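You operate a simulated robot arm through the tools that you are given. There is no shell and no other tool. Be economical: measure what you need, move in short steps, check, and stop when the job is done.

You are at the controls of a simulated two-armed robot. One attempt, no reset.

Task
Set both edge guides to the width printed on the loaded roll.
Fine: free the lever between them first and lock it again. Where these are worked on the way, their far stop is far enough and under half their travel is too little: lever between the edge guides.

It is judged by the outcome, as a careful person would: the job done as asked, and still so three seconds after it is handed in. It fails if anything else is knocked over, pushed out of place, dropped, spilled or broken.

Robot
Two 7-joint arms with fingered hands on one trunk, on a base that drives. Base frame: it is fixed to the floor where the robot stands at the start and does not move with it; the origin is under the middle of the robot, x ahead of it, y to its left, z up. Lengths are in cm, angles in rad, forces in N, time in s.
The left shoulder is at the start at [2, 12.3, 103.7], the right one opposite. With the tool pointing down near the work surface each hand reaches from about 14 to 50 cm from the robot's upright axis, wherever it stands, measured 20 degrees to its own side. Places, roughly: black knob beside the pad slot [50, 30, 120]; blue edge guide [50, -30, 80]; brake dial [90, 30, 110]; lever between the edge guides [50, 0, 80]; notches above the orange roller [60, 0, 110]; orange edge guide [50, 20, 80]. Payload 2.4 kg a hand.
The TCP of each hand is the grasp point between the finger pads, 1.7 cm short of the fingertips. In the tool frame z runs along the fingers and y along their closing line. Largest opening 8.8 cm; the body of the gripper starts 4.7 cm behind the TCP. The gripper is a hand of 3 fingers: y runs from the thumb to the fingers, the wrist lies at [0, 0, -16.5] in the tool frame, and closing takes about 1.5 s.
Orientation is told as [roll, pitch, yaw] about the base's x, y, z axes, in that order, counted from this pose: with the fingers straight down and closing along the base's y, the tool's x points along the base's -x, its y along +y and its z along -z.

Tools
- The arms move only by the tool send_rows. It takes "left_plan", "right_plan" or both (then of equal length, played together; a hand with none holds still); each is a list that holds one entry, the list of rows, each a list of 7 numbers: the shift along the tool's x, y, z in cm, then the turn, a rotation vector about the tool's x, y, z in rad, then the opening, from 0 (shut) to 1 (fully open). In form: [[[dx, dy, dz, wx, wy, wz, fingers], ...]]. A call has 1 to 20 rows; each row shifts and turns the commanded pose from where the row before left it, along the tool's axes as they then stand. Each row takes 0.2 s and may step no farther than 5 cm and 0.15 rad from the row before; otherwise, or with a gripper value out of range, the whole call is refused. A pose out of reach is approached as far as the arm can. The call stops where the force on the tool passes 40 N (or 10 N more than at its start, if that is more) or the arm is blocked; 0.2 s more then pass. Each finger travels about 4.5 cm/s and halts on what it meets, pressing with about 33 N; the grip force reading is that of the motor and also rises with nothing between the fingers. The clock runs only during rows and for 0.2 s after the last one: add rows that do not move to give the fingers time. The reply holds the time, the measured pose of the TCP, the force on the tool along the base axes, the opening and the grip force, in the units named above and with some noise, with the torque about the TCP (base axes, N m) and any sound that the robot's microphone picked up.
- Cameras (640 x 400 px; columns grow to the right, rows downward): "scene" is now at [5.22, -0.56, 148.3]; the picture's right is [-0.07, -1.00, 0.00], its down [-0.82, 0.06, -0.57] and it looks along [0.57, -0.04, -0.82] (base axes); focal length 274 px, centre (320, 200). "left" rides on the left gripper at [-5.2, 0.4, -6.6] in its tool frame; the picture's right is [-0.08, -1.00, 0.00], its down [0.78, -0.07, -0.62] and it looks along [0.62, -0.05, 0.78] (tool axes); focal length 243 px, centre (320, 200). "right" rides on the right gripper at [5.2, 0.4, -6.6] in its tool frame; the picture's right is [-0.08, 1.00, 0.00], its down [-0.78, -0.07, -0.62] and it looks along [-0.62, -0.05, 0.78] (tool axes); focal length 243 px, centre (320, 200). There is no depth. A picture from a camera that has moved, and an enlarged one, comes with that camera's place and axes in the base frame and with its lens.
- grab_frame(camera): a new picture of that camera. The clock stands still meanwhile.
- raise_lower(by): slides the trunk up (or, below 0, down) by that many cm; the arms and the scene camera ride with it, the base frame stays. It gives what a move gives, with no picture.
- drive_base(legs): drives the robot by 1 to 6 legs, each [ahead, left, turn to the left] in cm, cm and rad, along the robot's own axes; the way and the turn of a leg run together, so that a leg with both is an arc; at most 150 cm and 3.142 rad a leg. The arms and the cameras ride along, it lands a little off, and it stops where it bumps. It gives what a move gives.
- preshape(shape, hand): the hand has 3 fingers and takes this shape, open, in about a second: jaw (thumb against the fingers, like two jaws); tri (thumb and two fingers); tip (a fingertip pinch); poke (one finger out to press); point (the index stretched); flat (the hand flat); cup (the hand cupped); fist (a fist). The gripper value then closes the fingers along that shape, each until it touches; the sizes above hold for jaw. It gives what a move gives, with no picture.
- head_to(pan, tilt): turns the head with the scene camera to pan (to the left, within 2.094 rad either way) and tilt (down, from -0.506 to 1.204), counted from straight ahead of the robot. It gives what a move gives.
- inspect(camera, box): a new picture of the part [left, top, right, bottom] of that camera's present view, enlarged. The clock stands still meanwhile.
- close_job(): hands the job in; it is judged then, once.

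Go step by step. Nothing tells you exact positions but the pictures and the camera data: compare them with the known pose of the tool, close in by small moves and look again before you grip or let go. The budget is 120 turns and 88 pictures, counting those below and the enlarged ones. Unless the task says otherwise, let go and move clear before handing in.

The tools are called after ">>>" by a JSON object that holds its "method" and its "body". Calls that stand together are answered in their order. send_rows: Moves the arms, as the interface text tells. Its arguments: {"type":"object","properties":{"left_plan":{"type":"array","items":{"type":"array","items":{"type":"array","items":{"type":"number"}}}},"right_plan":{"type":"array","items":{"type":"array","items":{"type":"array","items":{"type":"number"}}}}},"required":[]} The other tools are called the same way: raise_lower (by) slides the trunk up or down; preshape (shape, hand) gives the hand a shape; drive_base (legs) drives the base; head_to (pan, tilt) turns the head that bears the scene camera; grab_frame (camera) takes a picture; inspect (camera, box) takes an enlarged picture of a part of a camera's view; close_job () hands the job in.

At the start:

```text
time: 0.0
left_eef_pos: [34.42, 15.41, 96.53]
left_tcp_rot: [0.0, -0.002, 0.001]
left_wrist_force: [-0.3, -0.2, 0.5]
left_wrist_torque: [-0.01, 0.0, 0.0]
left_finger_gap: 8.8
left_finger_force: 0.2
left_shape: jaw
right_eef_pos: [33.1, -15.49, 102.61]
right_tcp_rot: [-0.001, 0.0, 0.001]
right_wrist_force: [0.5, -0.4, 0.4]
right_wrist_torque: [-0.01, 0.02, 0.0]
right_finger_gap: 8.78
right_finger_force: 0.1
right_shape: jaw
trunk travel left (down, up): [-25.0, 58.0]
robot x, y, heading: [-0.37, -0.13, 0.005]
head pan, tilt: [-0.073, 0.965]
```

scene: 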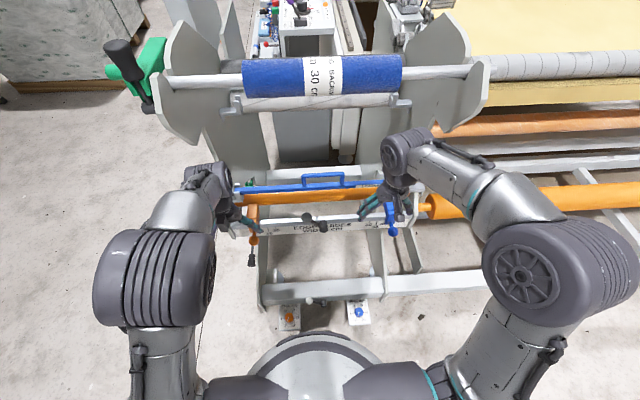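
right: 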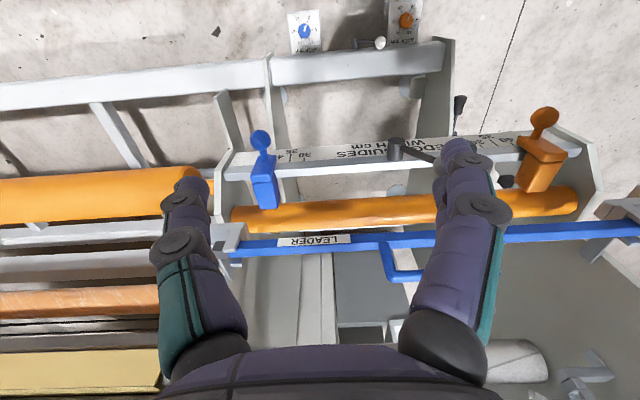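
left: 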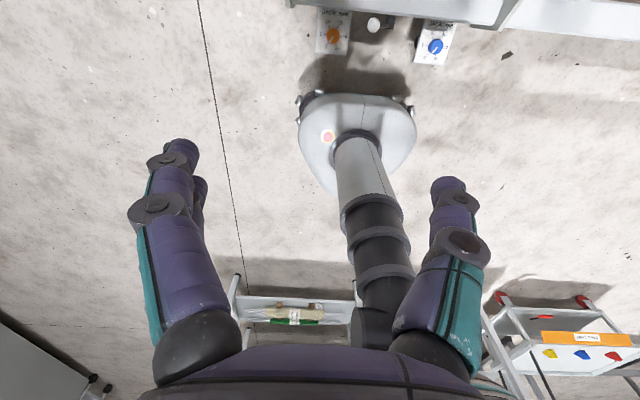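

The roll carries a label that seems to read 30 cm, and below it is a scale bar with a blue guide, an orange guide and a lever between. I'll enlarge the label and the scale.

>>> {"method": "inspect", "body": {"camera": "scene", "box": [230, 40, 410, 130]}}

>>> {"method": "inspect", "body": {"camera": "right", "box": [210, 90, 610, 290]}}

>>> {"method": "inspect", "body": {"camera": "scene", "box": [220, 160, 440, 340]}}

```text
3.56 times, centred on (320, 85) of scene
camera zoom: at [5.22, -0.56, 148.3], right [-0.07, -1.0, 0.0], down [-0.82, 0.06, -0.57], along [0.57, -0.04, -0.82], focal length 976 px, centre (320, 609)
```

zoom: 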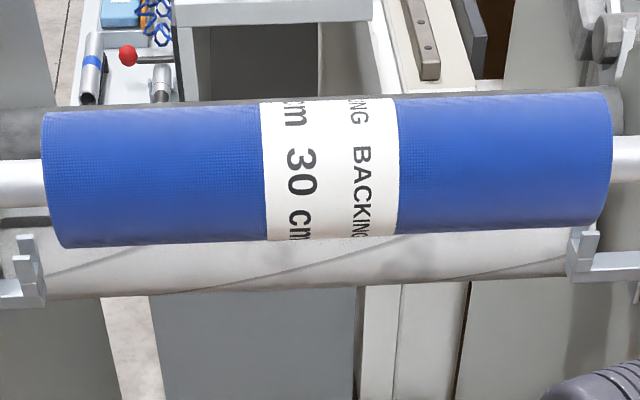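

```text
1.60 times, centred on (410, 190) of right
camera zoom: at [27.91, -15.05, 109.23], right [0.08, 1.0, 0.0], down [0.78, -0.07, 0.62], along [0.62, -0.05, -0.78], focal length 388 px, centre (176, 216)
```

zoom: 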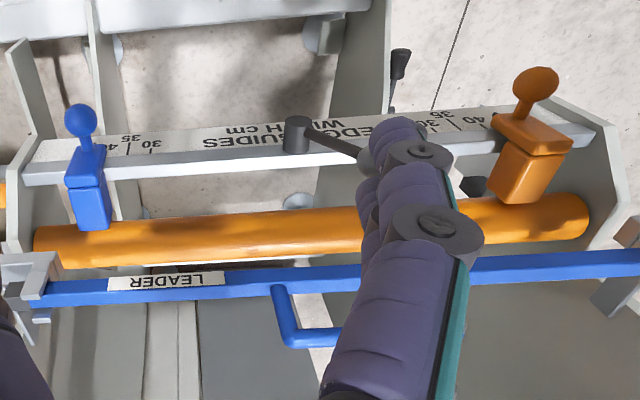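

```text
2.22 times, centred on (330, 250) of scene
camera zoom: at [5.22, -0.56, 148.3], right [-0.07, -1.0, 0.0], down [-0.82, 0.06, -0.57], along [0.57, -0.04, -0.82], focal length 610 px, centre (298, 89)
```

zoom: 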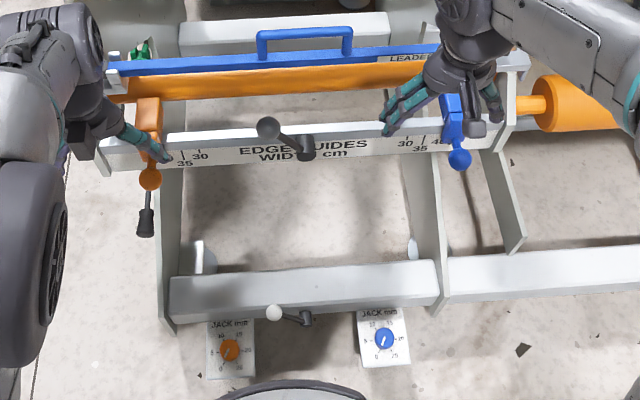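

The label reads 30 cm; the scale has 30/35/40 marks on both sides and both guides sit wider. I'll pull the hands back to clear the view and look at the lever and guides.

>>> {"method": "send_rows", "body": {"left_plan": [[[3, 2, -3, 0, 0, 0, 1], [3, 3, -3, 0, 0, 0, 1], [3, 3, -3, 0, 0, 0, 1], [0, 3, 0, 0, 0, 0, 1]]], "right_plan": [[[3, -2, 0, 0, 0, 0, 1], [3, -3, 0, 0, 0, 0, 1], [3, -3, 0, 0, 0, 0, 1], [0, -3, 0, 0, 0, 0, 1]]]}}

>>> {"method": "grab_frame", "body": {"camera": "scene"}}

>>> {"method": "inspect", "body": {"camera": "scene", "box": [220, 190, 320, 270]}}

>>> {"method": "inspect", "body": {"camera": "scene", "box": [310, 170, 410, 250]}}

```text
refused: row 2 steps farther than a row can; nothing moved
```

```text
81 pictures are left
camera scene: at [5.22, -0.56, 148.3], right [-0.07, -1.0, 0.0], down [-0.82, 0.06, -0.57], along [0.57, -0.04, -0.82], focal length 274 px, centre (320, 200)
```

scene: 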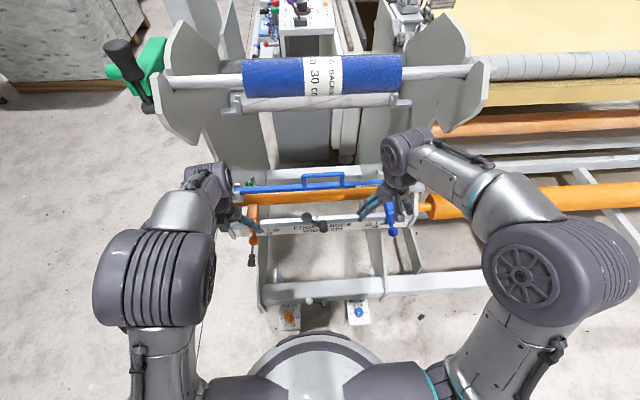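

```text
5.00 times, centred on (270, 230) of scene
camera zoom: at [5.22, -0.56, 148.3], right [-0.07, -1.0, 0.0], down [-0.82, 0.06, -0.57], along [0.57, -0.04, -0.82], focal length 1373 px, centre (570, 50)
```

zoom: 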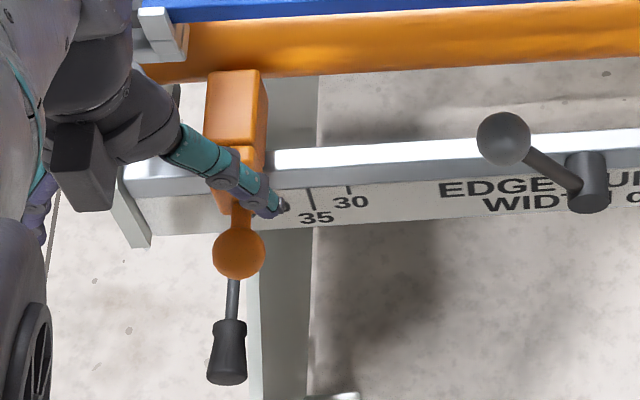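

```text
5.00 times, centred on (360, 210) of scene
camera zoom: at [5.22, -0.56, 148.3], right [-0.07, -1.0, 0.0], down [-0.82, 0.06, -0.57], along [0.57, -0.04, -0.82], focal length 1373 px, centre (120, 150)
```

zoom: 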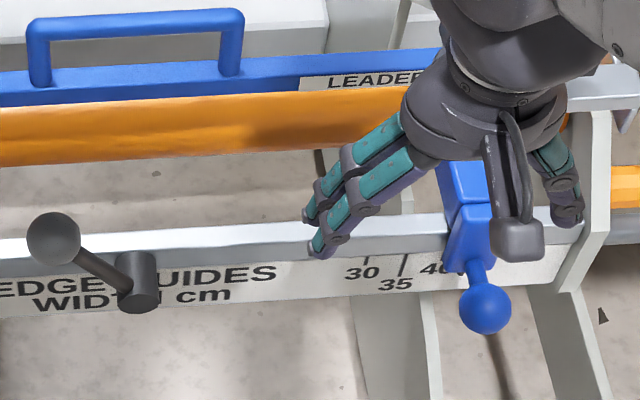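

The scale is on the bar's front face and the lever seems to pivot on its front. I'll retract the hands with smaller rows.

>>> {"method": "send_rows", "body": {"left_plan": [[[2.5, 2, -2.5, 0, 0, 0, 1], [2.5, 2.5, -2.5, 0, 0, 0, 1], [2.5, 2.5, -2.5, 0, 0, 0, 1], [0, 3, -2, 0, 0, 0, 1]]], "right_plan": [[[2.5, -2, 0, 0, 0, 0, 1], [2.5, -3, 0, 0, 0, 0, 1], [2.5, -3, 0, 0, 0, 0, 1], [0, -4, 0, 0, 0, 0, 1]]]}}

>>> {"method": "inspect", "body": {"camera": "scene", "box": [220, 170, 420, 290]}}

>>> {"method": "grab_frame", "body": {"camera": "right"}}

>>> {"method": "grab_frame", "body": {"camera": "left"}}

```text
time: 1.0
left_eef_pos: [26.95, 25.19, 106.0]
left_tcp_rot: [0.0, 0.0, 0.0]
left_wrist_force: [-0.3, -0.5, -0.2]
left_wrist_torque: [0.01, 0.0, 0.01]
left_finger_gap: 8.79
left_finger_force: 0.2
left_shape: jaw
right_eef_pos: [25.48, -27.74, 102.74]
right_tcp_rot: [-0.003, -0.002, -0.001]
right_wrist_force: [-0.4, 0.0, -0.2]
right_wrist_torque: [0.01, 0.02, -0.01]
right_finger_gap: 8.78
right_finger_force: 0.1
right_shape: jaw
trunk travel left (down, up): [-25.0, 58.0]
robot x, y, heading: [0.11, 0.08, 0.003]
head pan, tilt: [-0.073, 0.965]
```

```text
3.20 times, centred on (320, 230) of scene
camera zoom: at [5.21, -0.58, 148.3], right [-0.07, -1.0, 0.0], down [-0.82, 0.06, -0.57], along [0.57, -0.04, -0.82], focal length 878 px, centre (320, 104)
```

zoom: 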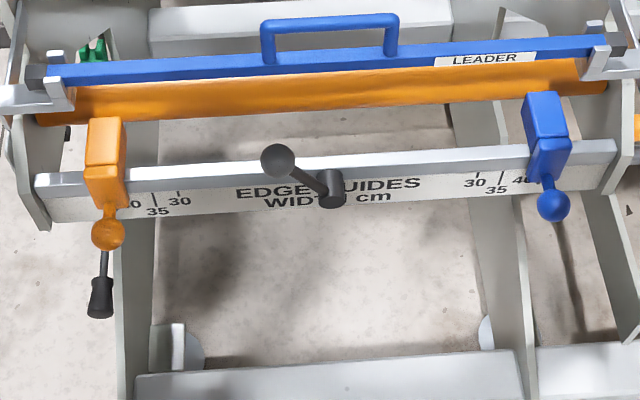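

```text
77 pictures are left
camera right: at [20.31, -27.2, 109.37], right [0.09, 1.0, 0.0], down [0.78, -0.07, 0.62], along [0.62, -0.05, -0.78], focal length 243 px, centre (320, 200)
```

right: 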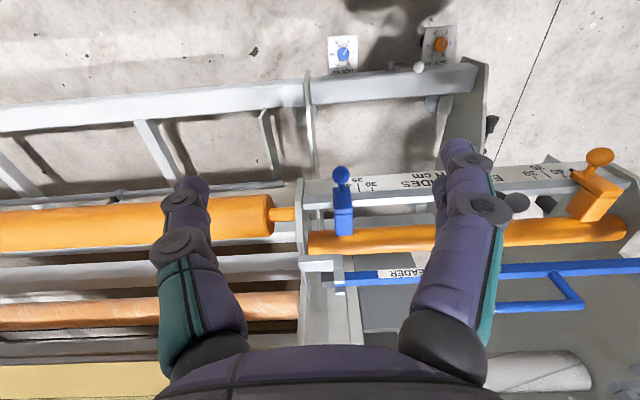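

```text
76 pictures are left
camera left: at [32.04, 25.67, 112.51], right [0.08, -1.0, 0.0], down [-0.78, -0.07, 0.62], along [-0.62, -0.05, -0.78], focal length 243 px, centre (320, 200)
```

left: 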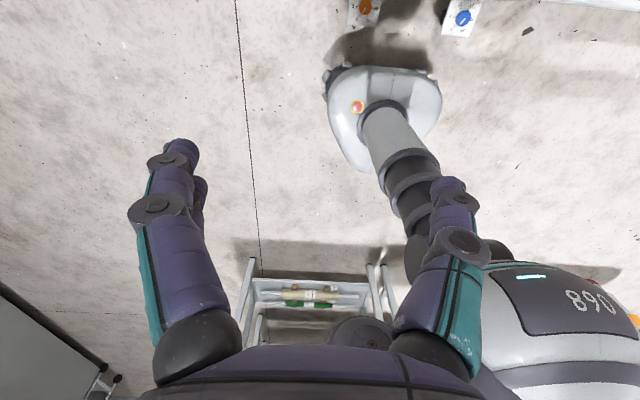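

The lever's ball is about (46, 0.3, 81), its hub about (46, -4.4, 74); the guide knobs are near (43, 16.4, 75) and (42.3, -24.9, 76). I'll zoom to see what on the guides points at the scale.

>>> {"method": "inspect", "body": {"camera": "scene", "box": [225, 200, 285, 250]}}

>>> {"method": "inspect", "body": {"camera": "scene", "box": [355, 190, 415, 250]}}

>>> {"method": "inspect", "body": {"camera": "scene", "box": [285, 200, 345, 250]}}

```text
8.00 times, centred on (255, 225) of scene
camera zoom: at [5.21, -0.58, 148.3], right [-0.07, -1.0, 0.0], down [-0.82, 0.06, -0.57], along [0.57, -0.04, -0.82], focal length 2196 px, centre (840, 0)
```

zoom: 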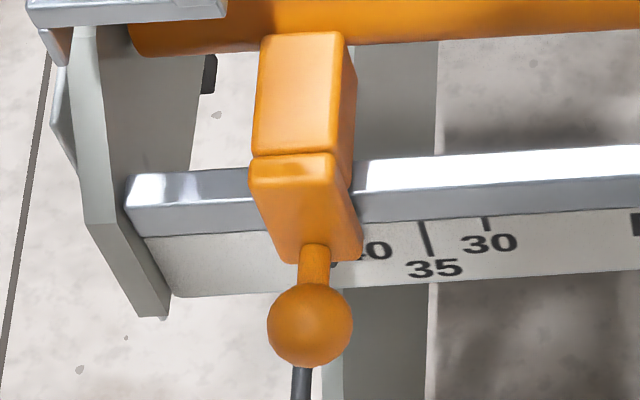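

```text
6.67 times, centred on (385, 220) of scene
camera zoom: at [5.21, -0.58, 148.3], right [-0.07, -1.0, 0.0], down [-0.82, 0.06, -0.57], along [0.57, -0.04, -0.82], focal length 1830 px, centre (-113, 67)
```

zoom: 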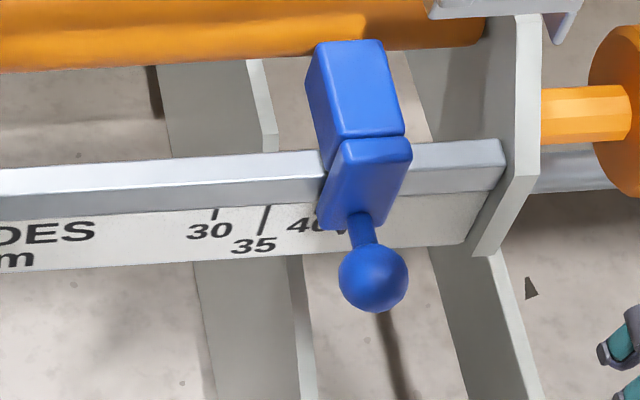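

```text
8.00 times, centred on (315, 225) of scene
camera zoom: at [5.21, -0.58, 148.3], right [-0.07, -1.0, 0.0], down [-0.82, 0.06, -0.57], along [0.57, -0.04, -0.82], focal length 2196 px, centre (360, 0)
```

zoom: 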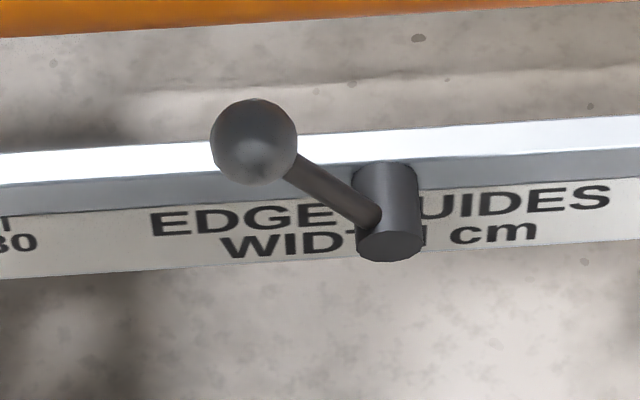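

Ticks are 1:1 with true width (30 ticks near y = 10.6 and -19.6). I'll zoom tighter to see whether the guides carry a pointer.

>>> {"method": "inspect", "body": {"camera": "scene", "box": [245, 218, 275, 240]}}

>>> {"method": "inspect", "body": {"camera": "scene", "box": [380, 212, 410, 234]}}

```text
16.00 times, centred on (260, 229) of scene
camera zoom: at [5.21, -0.58, 148.3], right [-0.07, -1.0, 0.0], down [-0.82, 0.06, -0.57], along [0.57, -0.04, -0.82], focal length 4392 px, centre (1280, -264)
```

zoom: 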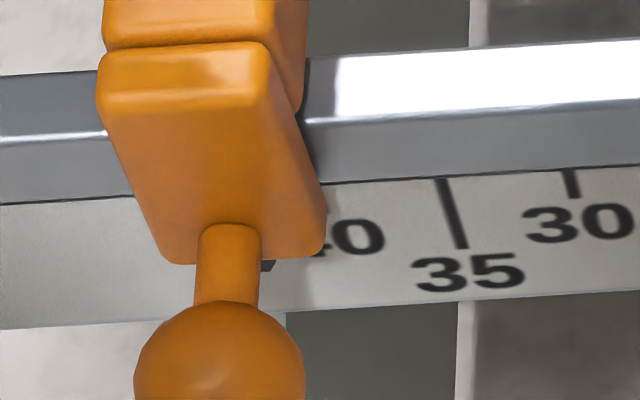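

```text
16.00 times, centred on (395, 223) of scene
camera zoom: at [5.21, -0.58, 148.3], right [-0.07, -1.0, 0.0], down [-0.82, 0.06, -0.57], along [0.57, -0.04, -0.82], focal length 4392 px, centre (-880, -168)
```

zoom: 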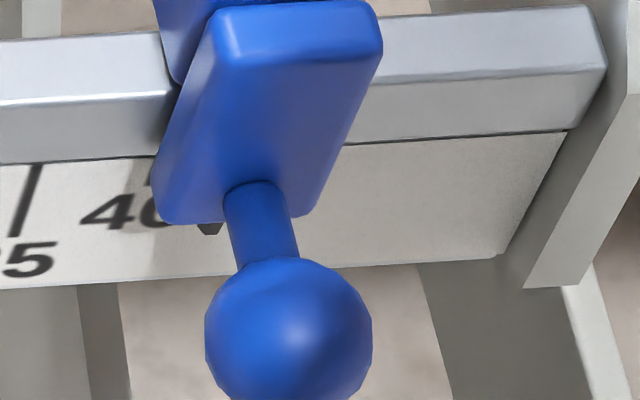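

Each guide has a black pointer under its centre, now reading roughly 42–43, so each must come in about 6 cm. First the lever: I'll bring the left hand, closed, above and to the left of the lever ball.

>>> {"method": "send_rows", "body": {"left_plan": [[[-2.4, -2.4, 1.7, 0, 0, 0, 0], [-2.4, -2.4, 1.7, 0, 0, 0, 0], [-2.4, -2.4, 1.7, 0, 0, 0, 0], [-2.4, -2.4, 1.7, 0, 0, 0, 0], [-2.4, -2.4, 1.7, 0, 0, 0, 0], [-2.4, -2.4, 1.7, 0, 0, 0, 0], [-2.4, -2.4, 1.7, 0, 0, 0, 0], [-2.2, -2.0, 1.7, 0, 0, 0, 0], [0, 0, 0, 0, 0, 0, 0]]]}}

>>> {"method": "inspect", "body": {"camera": "scene", "box": [220, 150, 420, 290]}}

>>> {"method": "grab_frame", "body": {"camera": "right"}}

```text
time: 3.0
left_eef_pos: [46.06, 6.61, 92.31]
left_tcp_rot: [0.002, 0.002, 0.001]
left_wrist_force: [0.3, -0.1, 0.4]
left_wrist_torque: [0.02, -0.02, -0.02]
left_finger_gap: 0.02
left_finger_force: 33.3
left_shape: jaw
right_eef_pos: [25.45, -27.67, 102.78]
right_tcp_rot: [-0.001, -0.001, 0.001]
right_wrist_force: [1.0, -0.4, -0.4]
right_wrist_torque: [0.0, 0.04, -0.07]
right_finger_gap: 8.8
right_finger_force: 0.0
right_shape: jaw
trunk travel left (down, up): [-25.0, 58.0]
robot x, y, heading: [-0.33, 0.02, 0.0]
head pan, tilt: [-0.073, 0.965]
```

```text
2.86 times, centred on (320, 220) of scene
camera zoom: at [5.21, -0.58, 148.3], right [-0.07, -1.0, 0.0], down [-0.82, 0.06, -0.57], along [0.57, -0.04, -0.82], focal length 784 px, centre (320, 143)
```

zoom: 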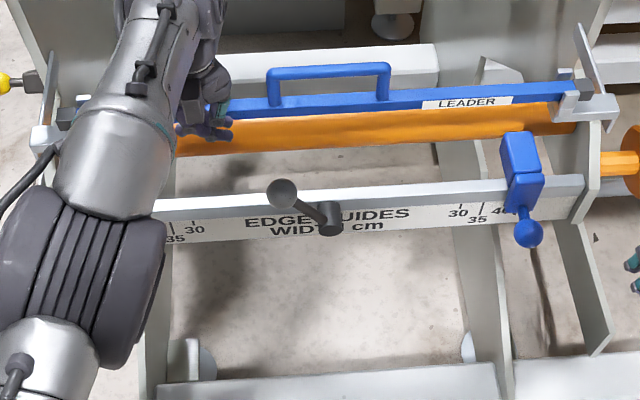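

```text
69 pictures are left
camera right: at [20.32, -27.18, 109.37], right [0.08, 1.0, 0.0], down [0.78, -0.07, 0.62], along [0.62, -0.05, -0.78], focal length 243 px, centre (320, 200)
```

right: 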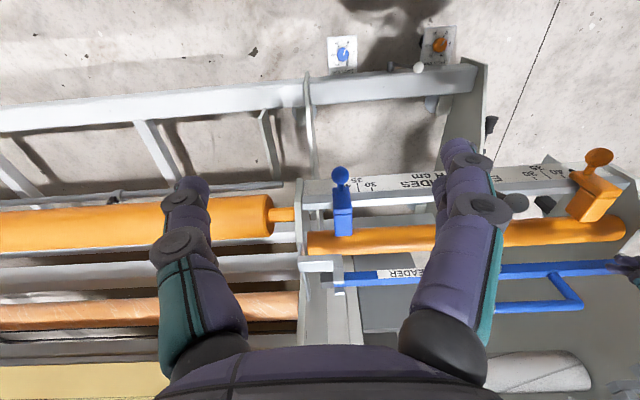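

The left fingers hang above and left of the ball. I'll go straight down to ball height.

>>> {"method": "send_rows", "body": {"left_plan": [[[0, 0, 3, 0, 0, 0, 0], [0, 0, 3, 0, 0, 0, 0], [0, 0, 3, 0, 0, 0, 0], [0, 0, 1.5, 0, 0, 0, 0]]]}}

>>> {"method": "inspect", "body": {"camera": "scene", "box": [250, 170, 370, 250]}}

>>> {"method": "grab_frame", "body": {"camera": "left"}}

```text
time: 3.9
left_eef_pos: [46.48, 6.57, 83.54]
left_tcp_rot: [-0.001, -0.03, -0.002]
left_wrist_force: [0.5, 0.0, 14.8]
left_wrist_torque: [0.0, -0.34, 0.0]
left_finger_gap: 0.01
left_finger_force: 33.1
left_shape: jaw
right_eef_pos: [25.37, -27.56, 102.77]
right_tcp_rot: [0.0, -0.002, 0.0]
right_wrist_force: [-0.1, 0.3, -0.9]
right_wrist_torque: [0.0, 0.02, 0.0]
right_finger_gap: 8.8
right_finger_force: 0.1
right_shape: jaw
trunk travel left (down, up): [-25.0, 58.0]
robot x, y, heading: [-0.08, 0.14, 0.003]
head pan, tilt: [-0.073, 0.965]
stopped in row 4 (left hand): the force on the tool passed its limit at 54 N (the readings are from after the stop); the commanded pose is now the measured one
```

```text
5.00 times, centred on (310, 210) of scene
camera zoom: at [5.06, -0.58, 148.32], right [-0.07, -1.0, 0.0], down [-0.82, 0.06, -0.57], along [0.57, -0.04, -0.82], focal length 1373 px, centre (370, 150)
```

zoom: 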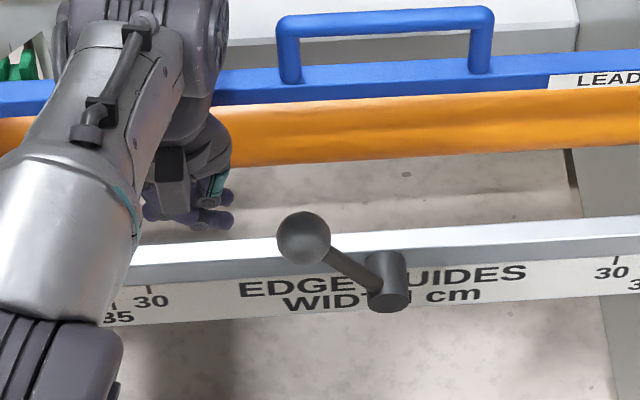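

```text
67 pictures are left
camera left: at [51.43, 6.96, 90.32], right [0.08, -1.0, 0.0], down [-0.8, -0.06, 0.6], along [-0.6, -0.05, -0.8], focal length 243 px, centre (320, 200)
```

left: 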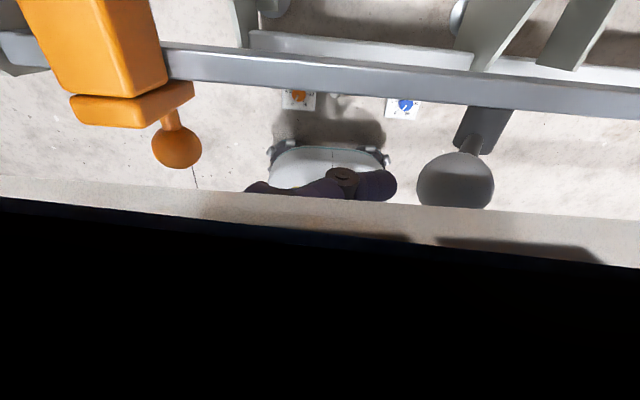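

The descent was stopped by contact ~2.3 cm ahead of the TCP: the leader bar (x≈49, z≈89) under the gripper body. I'll back up and away, then tilt the hand so the fingers come in forward-down beneath it.

>>> {"method": "send_rows", "body": {"left_plan": [[[0, 0, -2, 0, 0.03, 0, 0], [0, 0, -3, 0, 0, 0, 0], [3, 0, -2, 0, 0, 0, 0], [4, 0, 0, 0, 0, 0, 0], [4, 0, 0, 0, 0, 0, 0], [0, 0, 0, 0, -0.14, 0, 0], [0, 0, 0, 0, -0.14, 0, 0], [0, 0, 0, 0, -0.14, 0, 0], [0, 0, 0, 0, -0.14, 0, 0], [0, 0, 0, 0, -0.14, 0, 0], [0, 0, 0, 0, -0.14, 0, 0], [0, 0, 0, 0, 0, 0, 0]]]}}

>>> {"method": "grab_frame", "body": {"camera": "scene"}}

>>> {"method": "grab_frame", "body": {"camera": "left"}}

```text
time: 6.5
left_eef_pos: [35.56, 6.1, 90.51]
left_tcp_rot: [-0.029, -0.778, 0.006]
left_wrist_force: [-1.0, -0.4, -0.2]
left_wrist_torque: [0.01, -0.01, 0.02]
left_finger_gap: 0.0
left_finger_force: 33.4
left_shape: jaw
left hand out of reach, approached as far as the arm can: row 9
right_eef_pos: [25.49, -27.65, 102.83]
right_tcp_rot: [0.0, 0.0, -0.001]
right_wrist_force: [-0.2, 0.4, 0.6]
right_wrist_torque: [-0.01, 0.06, -0.01]
right_finger_gap: 8.8
right_finger_force: 0.1
right_shape: jaw
trunk travel left (down, up): [-25.0, 58.0]
robot x, y, heading: [0.08, -0.28, 0.003]
head pan, tilt: [-0.073, 0.965]
```

```text
66 pictures are left
camera scene: at [5.21, -0.57, 148.3], right [-0.07, -1.0, 0.0], down [-0.82, 0.06, -0.57], along [0.57, -0.04, -0.82], focal length 274 px, centre (320, 200)
```

scene: 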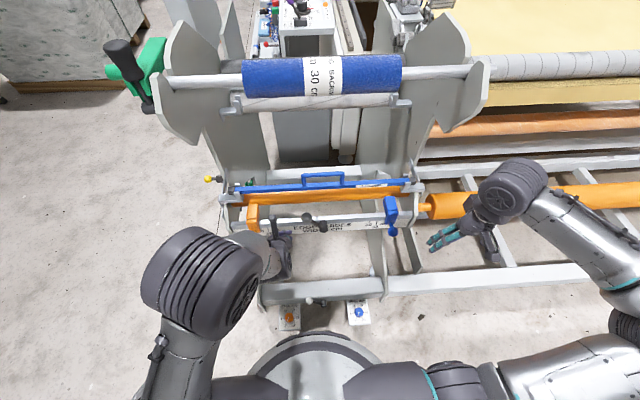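

```text
65 pictures are left
camera left: at [34.56, 6.86, 98.84], right [0.05, -1.0, 0.08], down [-0.99, -0.06, -0.11], along [0.11, -0.07, -0.99], focal length 243 px, centre (320, 200)
```

left: 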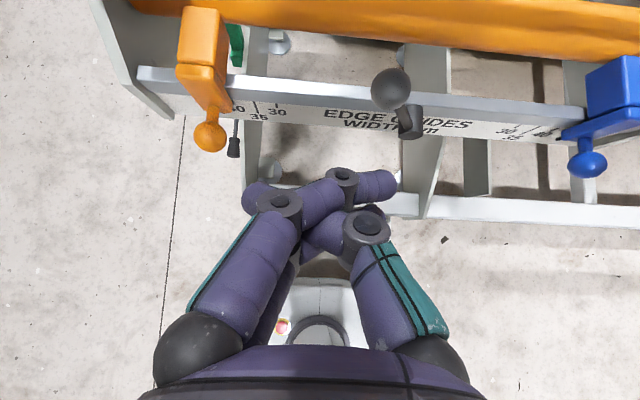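

The view from the left hand confirms the ball at (45.8, 0.3, 81). I'll open the fingers, line up in y and move in along the tool axis to straddle the ball.

>>> {"method": "send_rows", "body": {"left_plan": [[[-0.5, -3, 0, 0, 0, 0, 1], [-0.6, -2.8, 0, 0, 0, 0, 1], [0, 0, 1.5, 0, 0, 0, 1], [0, 0, 1.5, 0, 0, 0, 1], [0, 0, 1.5, 0, 0, 0, 1], [0, 0, 1.5, 0, 0, 0, 1], [0, 0, 2, 0, 0, 0, 1], [0, 0, 2, 0, 0, 0, 1], [0, 0, 2, 0, 0, 0, 1]]]}}

>>> {"method": "grab_frame", "body": {"camera": "left"}}

>>> {"method": "inspect", "body": {"camera": "scene", "box": [240, 160, 400, 260]}}

```text
time: 8.5
left_eef_pos: [44.45, 0.13, 82.79]
left_tcp_rot: [-0.029, -0.781, 0.007]
left_wrist_force: [0.7, 0.5, 0.2]
left_wrist_torque: [0.0, 0.02, 0.01]
left_finger_gap: 8.79
left_finger_force: 0.2
left_shape: jaw
right_eef_pos: [25.52, -27.67, 102.65]
right_tcp_rot: [0.0, 0.0, 0.0]
right_wrist_force: [0.2, 0.1, 0.1]
right_wrist_torque: [-0.03, 0.02, -0.02]
right_finger_gap: 8.8
right_finger_force: 0.1
right_shape: jaw
trunk travel left (down, up): [-25.0, 58.0]
robot x, y, heading: [0.14, 0.07, 0.001]
head pan, tilt: [-0.073, 0.965]
```

```text
64 pictures are left
camera left: at [43.49, 0.78, 91.14], right [0.05, -1.0, 0.08], down [-0.99, -0.06, -0.11], along [0.11, -0.07, -0.99], focal length 243 px, centre (320, 200)
```

left: 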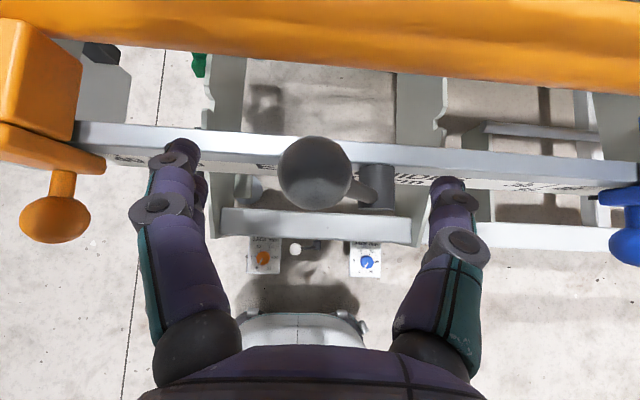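

```text
4.00 times, centred on (320, 210) of scene
camera zoom: at [5.24, -0.57, 148.3], right [-0.07, -1.0, 0.0], down [-0.82, 0.06, -0.57], along [0.57, -0.04, -0.82], focal length 1098 px, centre (320, 160)
```

zoom: 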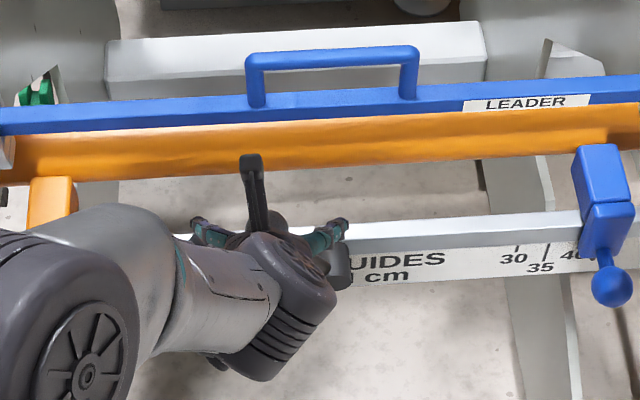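

The ball sits centred between the fingers. I'll advance 1.6 cm, narrow the fingers to a loose cage, and nudge it to the right (-y) to test the direction.

>>> {"method": "send_rows", "body": {"left_plan": [[[0, 0, 0.8, 0, 0, 0, 1], [0, 0, 0.8, 0, 0, 0, 0.7], [0, 0, 0, 0, 0, 0, 0.48], [0, 0, 0, 0, 0, 0, 0.48], [0, 0, 0, 0, 0, 0, 0.48], [0, -0.7, 0, 0, 0, 0, 0.48], [0, -0.7, 0, 0, 0, 0, 0.48], [0, -0.7, 0, 0, 0, 0, 0.48], [0, -0.7, 0, 0, 0, 0, 0.48]]]}}

>>> {"method": "grab_frame", "body": {"camera": "left"}}

```text
time: 10.5
left_eef_pos: [45.59, -2.85, 81.96]
left_tcp_rot: [-0.031, -0.781, 0.009]
left_wrist_force: [2.4, 5.0, 1.6]
left_wrist_torque: [0.1, -0.02, -0.06]
left_finger_gap: 4.91
left_finger_force: 0.0
left_shape: jaw
right_eef_pos: [25.67, -27.64, 102.79]
right_tcp_rot: [-0.001, 0.0, 0.0]
right_wrist_force: [0.6, 0.2, 0.4]
right_wrist_torque: [0.0, -0.01, 0.0]
right_finger_gap: 8.79
right_finger_force: 0.1
right_shape: jaw
trunk travel left (down, up): [-25.0, 58.0]
robot x, y, heading: [0.03, -0.27, -0.003]
head pan, tilt: [-0.073, 0.965]
```

```text
62 pictures are left
camera left: at [44.61, -2.19, 90.18], right [0.05, -1.0, 0.08], down [-0.99, -0.06, -0.11], along [0.11, -0.08, -0.99], focal length 243 px, centre (320, 200)
```

left: 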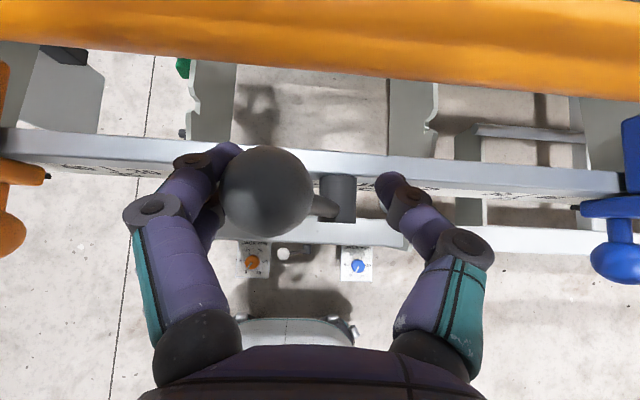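

The ball moves to the right with only 5 N, so this is the way. I'll keep going over the top until it stops.

>>> {"method": "send_rows", "body": {"left_plan": [[[-0.1, -0.8, -0.1, 0, 0, 0, 0.48], [-0.1, -0.8, -0.1, 0, 0, 0, 0.48], [-0.1, -0.8, -0.1, 0, 0, 0, 0.48], [0, -0.8, 0, 0, 0, 0, 0.48], [0, -0.8, 0, 0, 0, 0, 0.48], [0, -0.8, 0, 0, 0, 0, 0.48], [0, -0.8, 0, 0, 0, 0, 0.48], [0, -0.8, 0, 0, 0, 0, 0.48]]]}}

>>> {"method": "grab_frame", "body": {"camera": "left"}}

```text
time: 12.3
left_eef_pos: [45.46, -9.1, 82.28]
left_tcp_rot: [-0.028, -0.775, 0.008]
left_wrist_force: [-0.1, 3.7, -4.0]
left_wrist_torque: [-0.09, 0.01, -0.03]
left_finger_gap: 4.75
left_finger_force: 0.1
left_shape: jaw
right_eef_pos: [25.45, -27.63, 102.7]
right_tcp_rot: [0.0, 0.001, 0.0]
right_wrist_force: [0.3, 0.2, -0.3]
right_wrist_torque: [0.02, -0.03, 0.02]
right_finger_gap: 8.8
right_finger_force: 0.0
right_shape: jaw
trunk travel left (down, up): [-25.0, 58.0]
robot x, y, heading: [0.22, 0.02, 0.001]
head pan, tilt: [-0.073, 0.965]
```

```text
61 pictures are left
camera left: at [44.56, -8.53, 90.56], right [0.05, -1.0, 0.08], down [-0.99, -0.06, -0.1], along [0.11, -0.08, -0.99], focal length 243 px, centre (320, 200)
```

left: 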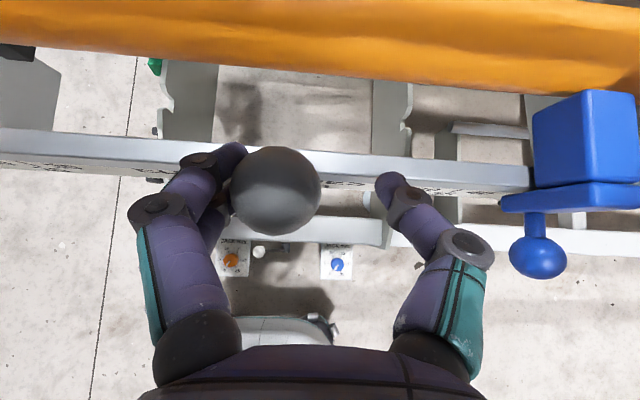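

The lever is past vertical (~21° to the right) and still moving. I'll follow its arc to the right and down.

>>> {"method": "send_rows", "body": {"left_plan": [[[0.24, -0.73, 0.24, 0, 0, 0, 0.48], [0.28, -0.69, 0.28, 0, 0, 0, 0.48], [0.33, -0.65, 0.33, 0, 0, 0, 0.48], [0.36, -0.6, 0.36, 0, 0, 0, 0.48], [0.4, -0.56, 0.4, 0, 0, 0, 0.48]]]}}

>>> {"method": "grab_frame", "body": {"camera": "left"}}

```text
time: 13.5
left_eef_pos: [45.3, -11.7, 80.23]
left_tcp_rot: [-0.029, -0.781, 0.008]
left_wrist_force: [1.9, 12.1, 14.3]
left_wrist_torque: [0.71, 0.0, -0.01]
left_finger_gap: 5.27
left_finger_force: 0.0
left_shape: jaw
left hand out of reach, approached as far as the arm can: row 5
right_eef_pos: [25.39, -27.41, 102.83]
right_tcp_rot: [-0.001, -0.001, 0.0]
right_wrist_force: [-0.2, 0.3, -0.2]
right_wrist_torque: [0.02, -0.02, -0.03]
right_finger_gap: 8.77
right_finger_force: 0.1
right_shape: jaw
trunk travel left (down, up): [-25.0, 58.0]
robot x, y, heading: [0.12, -0.45, -0.003]
head pan, tilt: [-0.073, 0.965]
```

```text
60 pictures are left
camera left: at [44.3, -11.08, 88.35], right [0.05, -1.0, 0.08], down [-0.99, -0.06, -0.11], along [0.11, -0.07, -0.99], focal length 243 px, centre (320, 200)
```

left: 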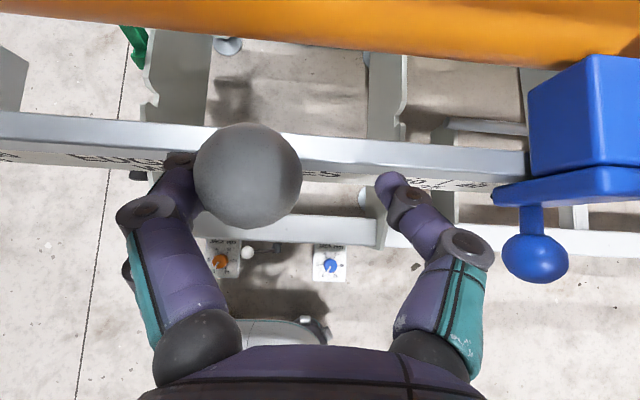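

The ball is now about 34° right of vertical and resistance has risen, so this is likely the stop. One more small push straight right to confirm.

>>> {"method": "send_rows", "body": {"left_plan": [[[-0.4, 0, -0.4, 0, 0, 0, 0.48], [0, -0.6, 0, 0, 0, 0, 0.48], [0, -0.6, 0, 0, 0, 0, 0.48]]]}}

>>> {"method": "grab_frame", "body": {"camera": "left"}}

```text
time: 14.3
left_eef_pos: [45.34, -11.78, 80.27]
left_tcp_rot: [-0.032, -0.776, 0.01]
left_wrist_force: [0.8, 13.8, -5.7]
left_wrist_torque: [-0.14, 0.05, 0.01]
left_finger_gap: 5.43
left_finger_force: 0.0
left_shape: jaw
left hand out of reach, approached as far as the arm can: row 2, 3
right_eef_pos: [25.54, -27.51, 102.72]
right_tcp_rot: [-0.002, -0.001, -0.001]
right_wrist_force: [0.6, -0.3, 0.5]
right_wrist_torque: [-0.03, 0.0, 0.01]
right_finger_gap: 8.81
right_finger_force: 0.0
right_shape: jaw
trunk travel left (down, up): [-25.0, 58.0]
robot x, y, heading: [0.16, -0.18, 0.002]
head pan, tilt: [-0.073, 0.965]
```

```text
59 pictures are left
camera left: at [44.35, -11.13, 88.7], right [0.05, -1.0, 0.08], down [-0.99, -0.06, -0.1], along [0.11, -0.08, -0.99], focal length 243 px, centre (320, 200)
```

left: 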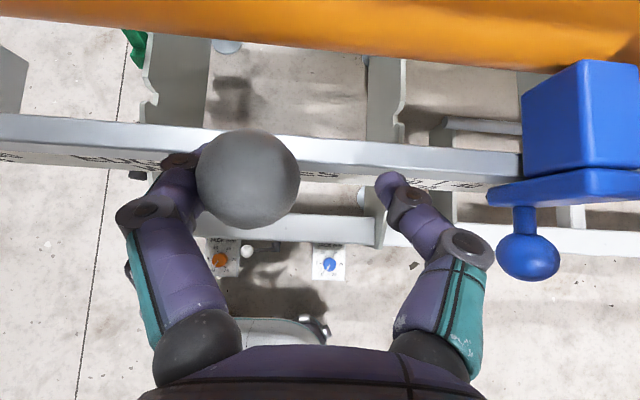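

The left arm is at its reach limit here. I'll open, back out along the tool axis and look at the lever.

>>> {"method": "send_rows", "body": {"left_plan": [[[0, 0.5, 0, 0, 0, 0, 0.7], [0, 0, 0, 0, 0, 0, 1], [0, 0, 0, 0, 0, 0, 1], [0, 0, -2, 0, 0, 0, 1], [0, 0, -2, 0, 0, 0, 1], [0, 0, -2, 0, 0, 0, 1], [0, 1, -2, 0, 0, 0, 1], [0, 3, -2, 0, 0, 0, 1], [0, 4, 0, 0, 0, 0, 1], [0, 4, 0, 0, 0, 0, 1], [0, 4, 0, 0, 0, 0, 1]]]}}

>>> {"method": "grab_frame", "body": {"camera": "left"}}

>>> {"method": "inspect", "body": {"camera": "scene", "box": [240, 160, 400, 260]}}

```text
time: 16.7
left_eef_pos: [38.59, 4.88, 87.11]
left_tcp_rot: [-0.032, -0.778, 0.009]
left_wrist_force: [0.5, 0.2, 0.5]
left_wrist_torque: [0.02, 0.01, -0.06]
left_finger_gap: 8.78
left_finger_force: 0.0
left_shape: jaw
right_eef_pos: [25.48, -27.5, 102.77]
right_tcp_rot: [0.0, 0.001, 0.0]
right_wrist_force: [-0.5, 0.1, -0.1]
right_wrist_torque: [0.01, -0.04, -0.04]
right_finger_gap: 8.8
right_finger_force: 0.0
right_shape: jaw
trunk travel left (down, up): [-25.0, 58.0]
robot x, y, heading: [-0.25, 0.05, 0.004]
head pan, tilt: [-0.073, 0.965]
```

```text
58 pictures are left
camera left: at [37.59, 5.45, 95.46], right [0.05, -1.0, 0.08], down [-0.99, -0.06, -0.1], along [0.11, -0.08, -0.99], focal length 243 px, centre (320, 200)
```

left: 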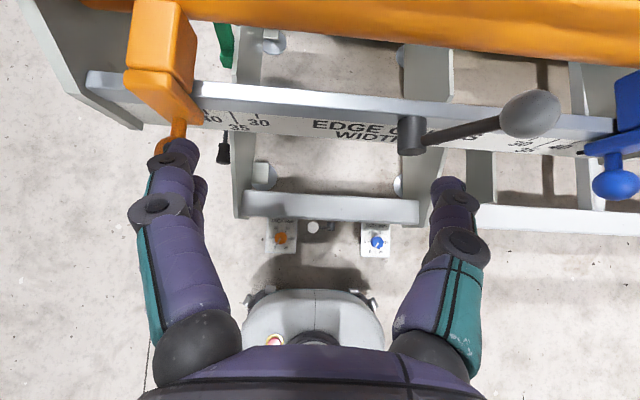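

```text
4.00 times, centred on (320, 210) of scene
camera zoom: at [5.21, -0.53, 148.3], right [-0.07, -1.0, 0.0], down [-0.82, 0.06, -0.57], along [0.57, -0.04, -0.82], focal length 1098 px, centre (320, 160)
```

zoom: 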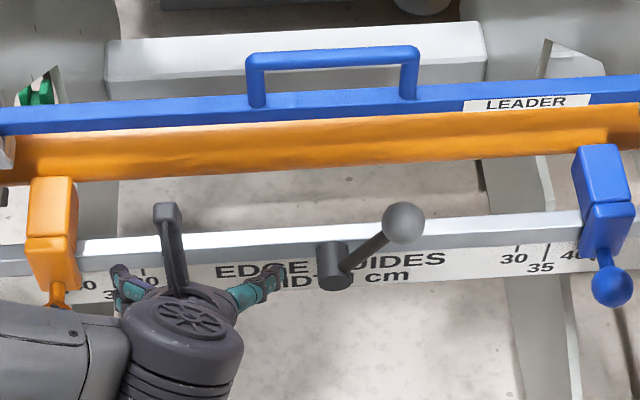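

The lever has swung fully to the mirrored side (~36° right), so it should be free. Next I line the left hand up 10 cm back from the orange knob at (43, 16.4, 75).

>>> {"method": "send_rows", "body": {"left_plan": [[[1.3, 2.9, 0.45, 0, 0, 0, 1], [1.3, 2.9, 0.45, 0, 0, 0, 1], [1.3, 2.9, 0.45, 0, 0, 0, 1], [1.3, 2.8, 0.45, 0, 0, 0, 1]]]}}

>>> {"method": "grab_frame", "body": {"camera": "left"}}

```text
time: 17.7
left_eef_pos: [36.54, 16.09, 81.69]
left_tcp_rot: [-0.031, -0.778, 0.006]
left_wrist_force: [-0.4, 0.0, -0.4]
left_wrist_torque: [-0.01, -0.01, 0.0]
left_finger_gap: 8.78
left_finger_force: 0.0
left_shape: jaw
right_eef_pos: [25.43, -27.59, 102.79]
right_tcp_rot: [-0.001, 0.0, 0.0]
right_wrist_force: [0.0, -0.5, 0.2]
right_wrist_torque: [0.02, -0.01, -0.03]
right_finger_gap: 8.77
right_finger_force: 0.0
right_shape: jaw
trunk travel left (down, up): [-25.0, 58.0]
robot x, y, heading: [0.39, -0.28, 0.003]
head pan, tilt: [-0.073, 0.965]
```

```text
56 pictures are left
camera left: at [35.46, 16.76, 90.14], right [0.05, -1.0, 0.08], down [-0.99, -0.05, -0.1], along [0.11, -0.08, -0.99], focal length 243 px, centre (320, 200)
```

left: 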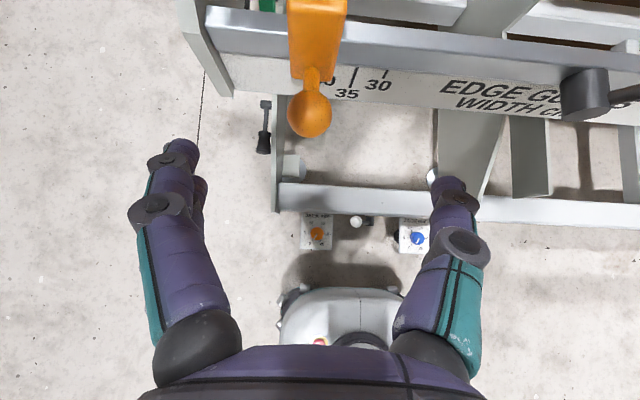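

The orange knob is straight ahead of the hand. I'll advance 9 cm along the tool axis so the knob lies between the fingers.

>>> {"method": "send_rows", "body": {"left_plan": [[[0, 0.2, 2, 0, 0, 0, 1], [0, 0.2, 2, 0, 0, 0, 1], [0, 0.1, 2, 0, 0, 0, 1], [0, 0, 1.7, 0, 0, 0, 1], [0, 0, 1.5, 0, 0, 0, 1]]]}}

>>> {"method": "grab_frame", "body": {"camera": "left"}}

```text
time: 18.9
left_eef_pos: [42.82, 16.56, 75.57]
left_tcp_rot: [-0.03, -0.779, 0.012]
left_wrist_force: [0.1, -0.8, 0.2]
left_wrist_torque: [0.01, -0.02, -0.03]
left_finger_gap: 8.77
left_finger_force: 0.1
left_shape: jaw
right_eef_pos: [25.63, -27.68, 102.77]
right_tcp_rot: [-0.001, 0.002, -0.001]
right_wrist_force: [0.1, 0.1, -0.5]
right_wrist_torque: [0.0, -0.03, 0.02]
right_finger_gap: 8.79
right_finger_force: 0.0
right_shape: jaw
trunk travel left (down, up): [-25.0, 58.0]
robot x, y, heading: [-0.1, 0.06, -0.003]
head pan, tilt: [-0.073, 0.965]
```

```text
55 pictures are left
camera left: at [41.84, 17.16, 83.88], right [0.05, -1.0, 0.08], down [-0.99, -0.06, -0.1], along [0.11, -0.08, -0.99], focal length 243 px, centre (320, 200)
```

left: 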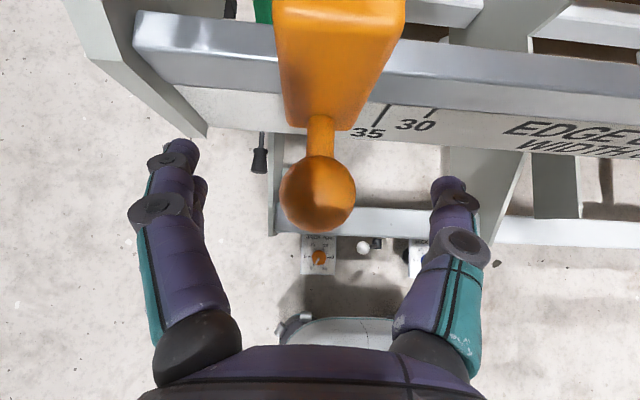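

The knob lies between the fingers. I'll close on it and slide 2 cm to the right as a first test.

>>> {"method": "send_rows", "body": {"left_plan": [[[0, 0, 0.3, 0, 0, 0, 0.6], [0, 0, 0, 0, 0, 0, 0.3], [0, 0, 0, 0, 0, 0, 0.1], [0, 0, 0, 0, 0, 0, 0.1], [0, 0, 0, 0, 0, 0, 0.1], [0, 0, 0, 0, 0, 0, 0.1], [0, -0.5, 0, 0, 0, 0, 0.1], [0, -0.5, 0, 0, 0, 0, 0.1], [0, -0.5, 0, 0, 0, 0, 0.1], [0, -0.5, 0, 0, 0, 0, 0.1]]]}}

>>> {"method": "grab_frame", "body": {"camera": "left"}}

```text
time: 21.1
left_eef_pos: [43.0, 14.52, 75.37]
left_tcp_rot: [-0.031, -0.782, 0.007]
left_wrist_force: [24.2, 1.6, 19.2]
left_wrist_torque: [0.08, -0.41, -0.01]
left_finger_gap: 1.82
left_finger_force: 33.2
left_shape: jaw
right_eef_pos: [25.58, -27.64, 102.69]
right_tcp_rot: [0.0, 0.001, -0.001]
right_wrist_force: [0.4, 1.0, 0.5]
right_wrist_torque: [0.02, -0.02, 0.02]
right_finger_gap: 8.81
right_finger_force: 0.0
right_shape: jaw
trunk travel left (down, up): [-25.0, 58.0]
robot x, y, heading: [0.18, -0.25, 0.001]
head pan, tilt: [-0.073, 0.965]
```

```text
54 pictures are left
camera left: at [42.09, 15.16, 83.76], right [0.05, -1.0, 0.08], down [-0.99, -0.06, -0.11], along [0.11, -0.07, -0.99], focal length 243 px, centre (320, 200)
```

left: 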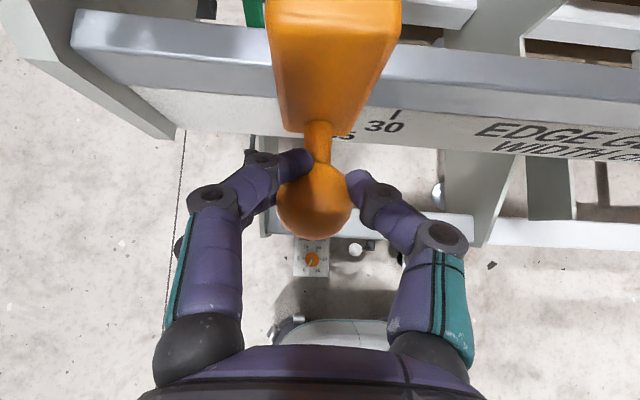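

The guide slides freely, so the lever is unlocked. I'll relax the grip slightly and slide another 3 cm.

>>> {"method": "send_rows", "body": {"left_plan": [[[0, 0, 0, 0, 0, 0, 0.3], [0, -0.5, 0, 0, 0, 0, 0.3], [0, -0.5, 0, 0, 0, 0, 0.3], [0, -0.5, 0, 0, 0, 0, 0.3], [0, -0.5, 0, 0, 0, 0, 0.3], [0, -0.5, 0, 0, 0, 0, 0.3], [0, -0.5, 0, 0, 0, 0, 0.3]]]}}

>>> {"method": "grab_frame", "body": {"camera": "left"}}

>>> {"method": "inspect", "body": {"camera": "scene", "box": [235, 200, 305, 250]}}

```text
time: 22.7
left_eef_pos: [42.79, 11.57, 75.36]
left_tcp_rot: [-0.031, -0.777, 0.008]
left_wrist_force: [-0.5, 2.6, -0.1]
left_wrist_torque: [0.0, 0.01, 0.03]
left_finger_gap: 2.88
left_finger_force: 0.0
left_shape: jaw
right_eef_pos: [25.52, -27.63, 102.74]
right_tcp_rot: [0.001, 0.0, -0.001]
right_wrist_force: [0.3, 0.8, 0.6]
right_wrist_torque: [0.04, 0.01, -0.02]
right_finger_gap: 8.8
right_finger_force: 0.0
right_shape: jaw
trunk travel left (down, up): [-25.0, 58.0]
robot x, y, heading: [-0.19, 0.16, -0.001]
head pan, tilt: [-0.073, 0.965]
```

```text
53 pictures are left
camera left: at [41.75, 12.09, 83.76], right [0.05, -1.0, 0.08], down [-0.99, -0.06, -0.11], along [0.11, -0.08, -0.99], focal length 243 px, centre (320, 200)
```

left: 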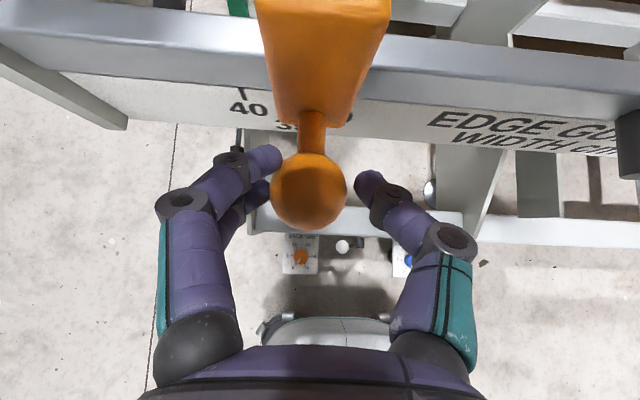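

```text
8.00 times, centred on (270, 225) of scene
camera zoom: at [5.22, -0.53, 148.3], right [-0.07, -1.0, 0.0], down [-0.82, 0.06, -0.57], along [0.57, -0.04, -0.82], focal length 2196 px, centre (720, 0)
```

zoom: 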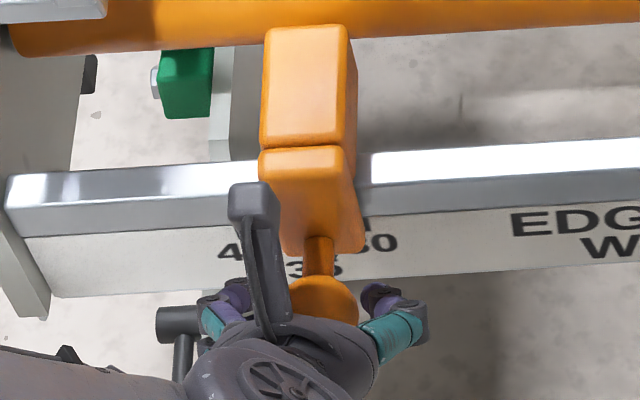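

The orange guide reads about 34 by the visible ticks. I'll slide 1.2 cm more, then let go and back off so the pointer can be read from the front.

>>> {"method": "send_rows", "body": {"left_plan": [[[0, -0.4, 0, 0, 0, 0, 0.3], [0, -0.4, 0, 0, 0, 0, 0.3], [0, -0.4, 0, 0, 0, 0, 0.3], [0, 0, 0, 0, 0, 0, 0.6], [0, 0, 0, 0, 0, 0, 1], [0, 0, 0, 0, 0, 0, 1], [0, 0, -2, 0, 0, 0, 1], [0, 0, -2, 0, 0, 0, 1], [0, 0, -2.5, 0, 0, 0, 1], [0, 1, -2.5, 0, 0, 0, 1], [0, 3, -2, 0, 0, 0, 1], [0, 4, 0, 0, 0, 0, 1], [0, 4, 0, 0, 0, 0, 1]]]}}

>>> {"method": "inspect", "body": {"camera": "scene", "box": [235, 200, 305, 250]}}

```text
time: 25.5
left_eef_pos: [35.32, 22.41, 82.8]
left_tcp_rot: [-0.033, -0.777, 0.007]
left_wrist_force: [-0.7, -0.1, -1.3]
left_wrist_torque: [-0.04, -0.04, 0.03]
left_finger_gap: 8.8
left_finger_force: 0.1
left_shape: jaw
right_eef_pos: [25.52, -27.61, 102.87]
right_tcp_rot: [0.0, -0.001, -0.001]
right_wrist_force: [0.2, 0.2, -0.1]
right_wrist_torque: [-0.01, -0.02, 0.0]
right_finger_gap: 8.81
right_finger_force: 0.1
right_shape: jaw
trunk travel left (down, up): [-25.0, 58.0]
robot x, y, heading: [0.12, 0.19, -0.006]
head pan, tilt: [-0.073, 0.965]
```

```text
8.00 times, centred on (270, 225) of scene
camera zoom: at [5.2, -0.53, 148.3], right [-0.07, -1.0, 0.0], down [-0.82, 0.06, -0.57], along [0.57, -0.04, -0.82], focal length 2196 px, centre (720, 0)
```

zoom: 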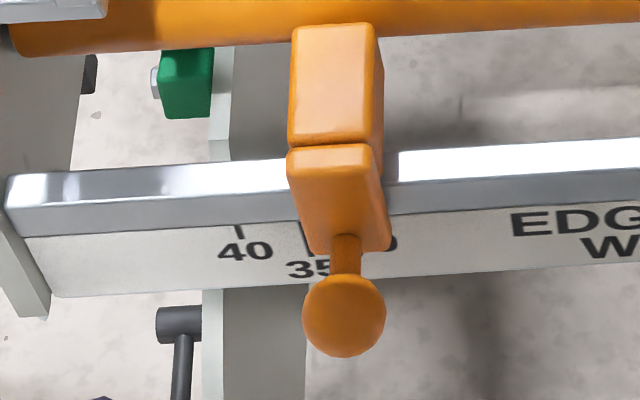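

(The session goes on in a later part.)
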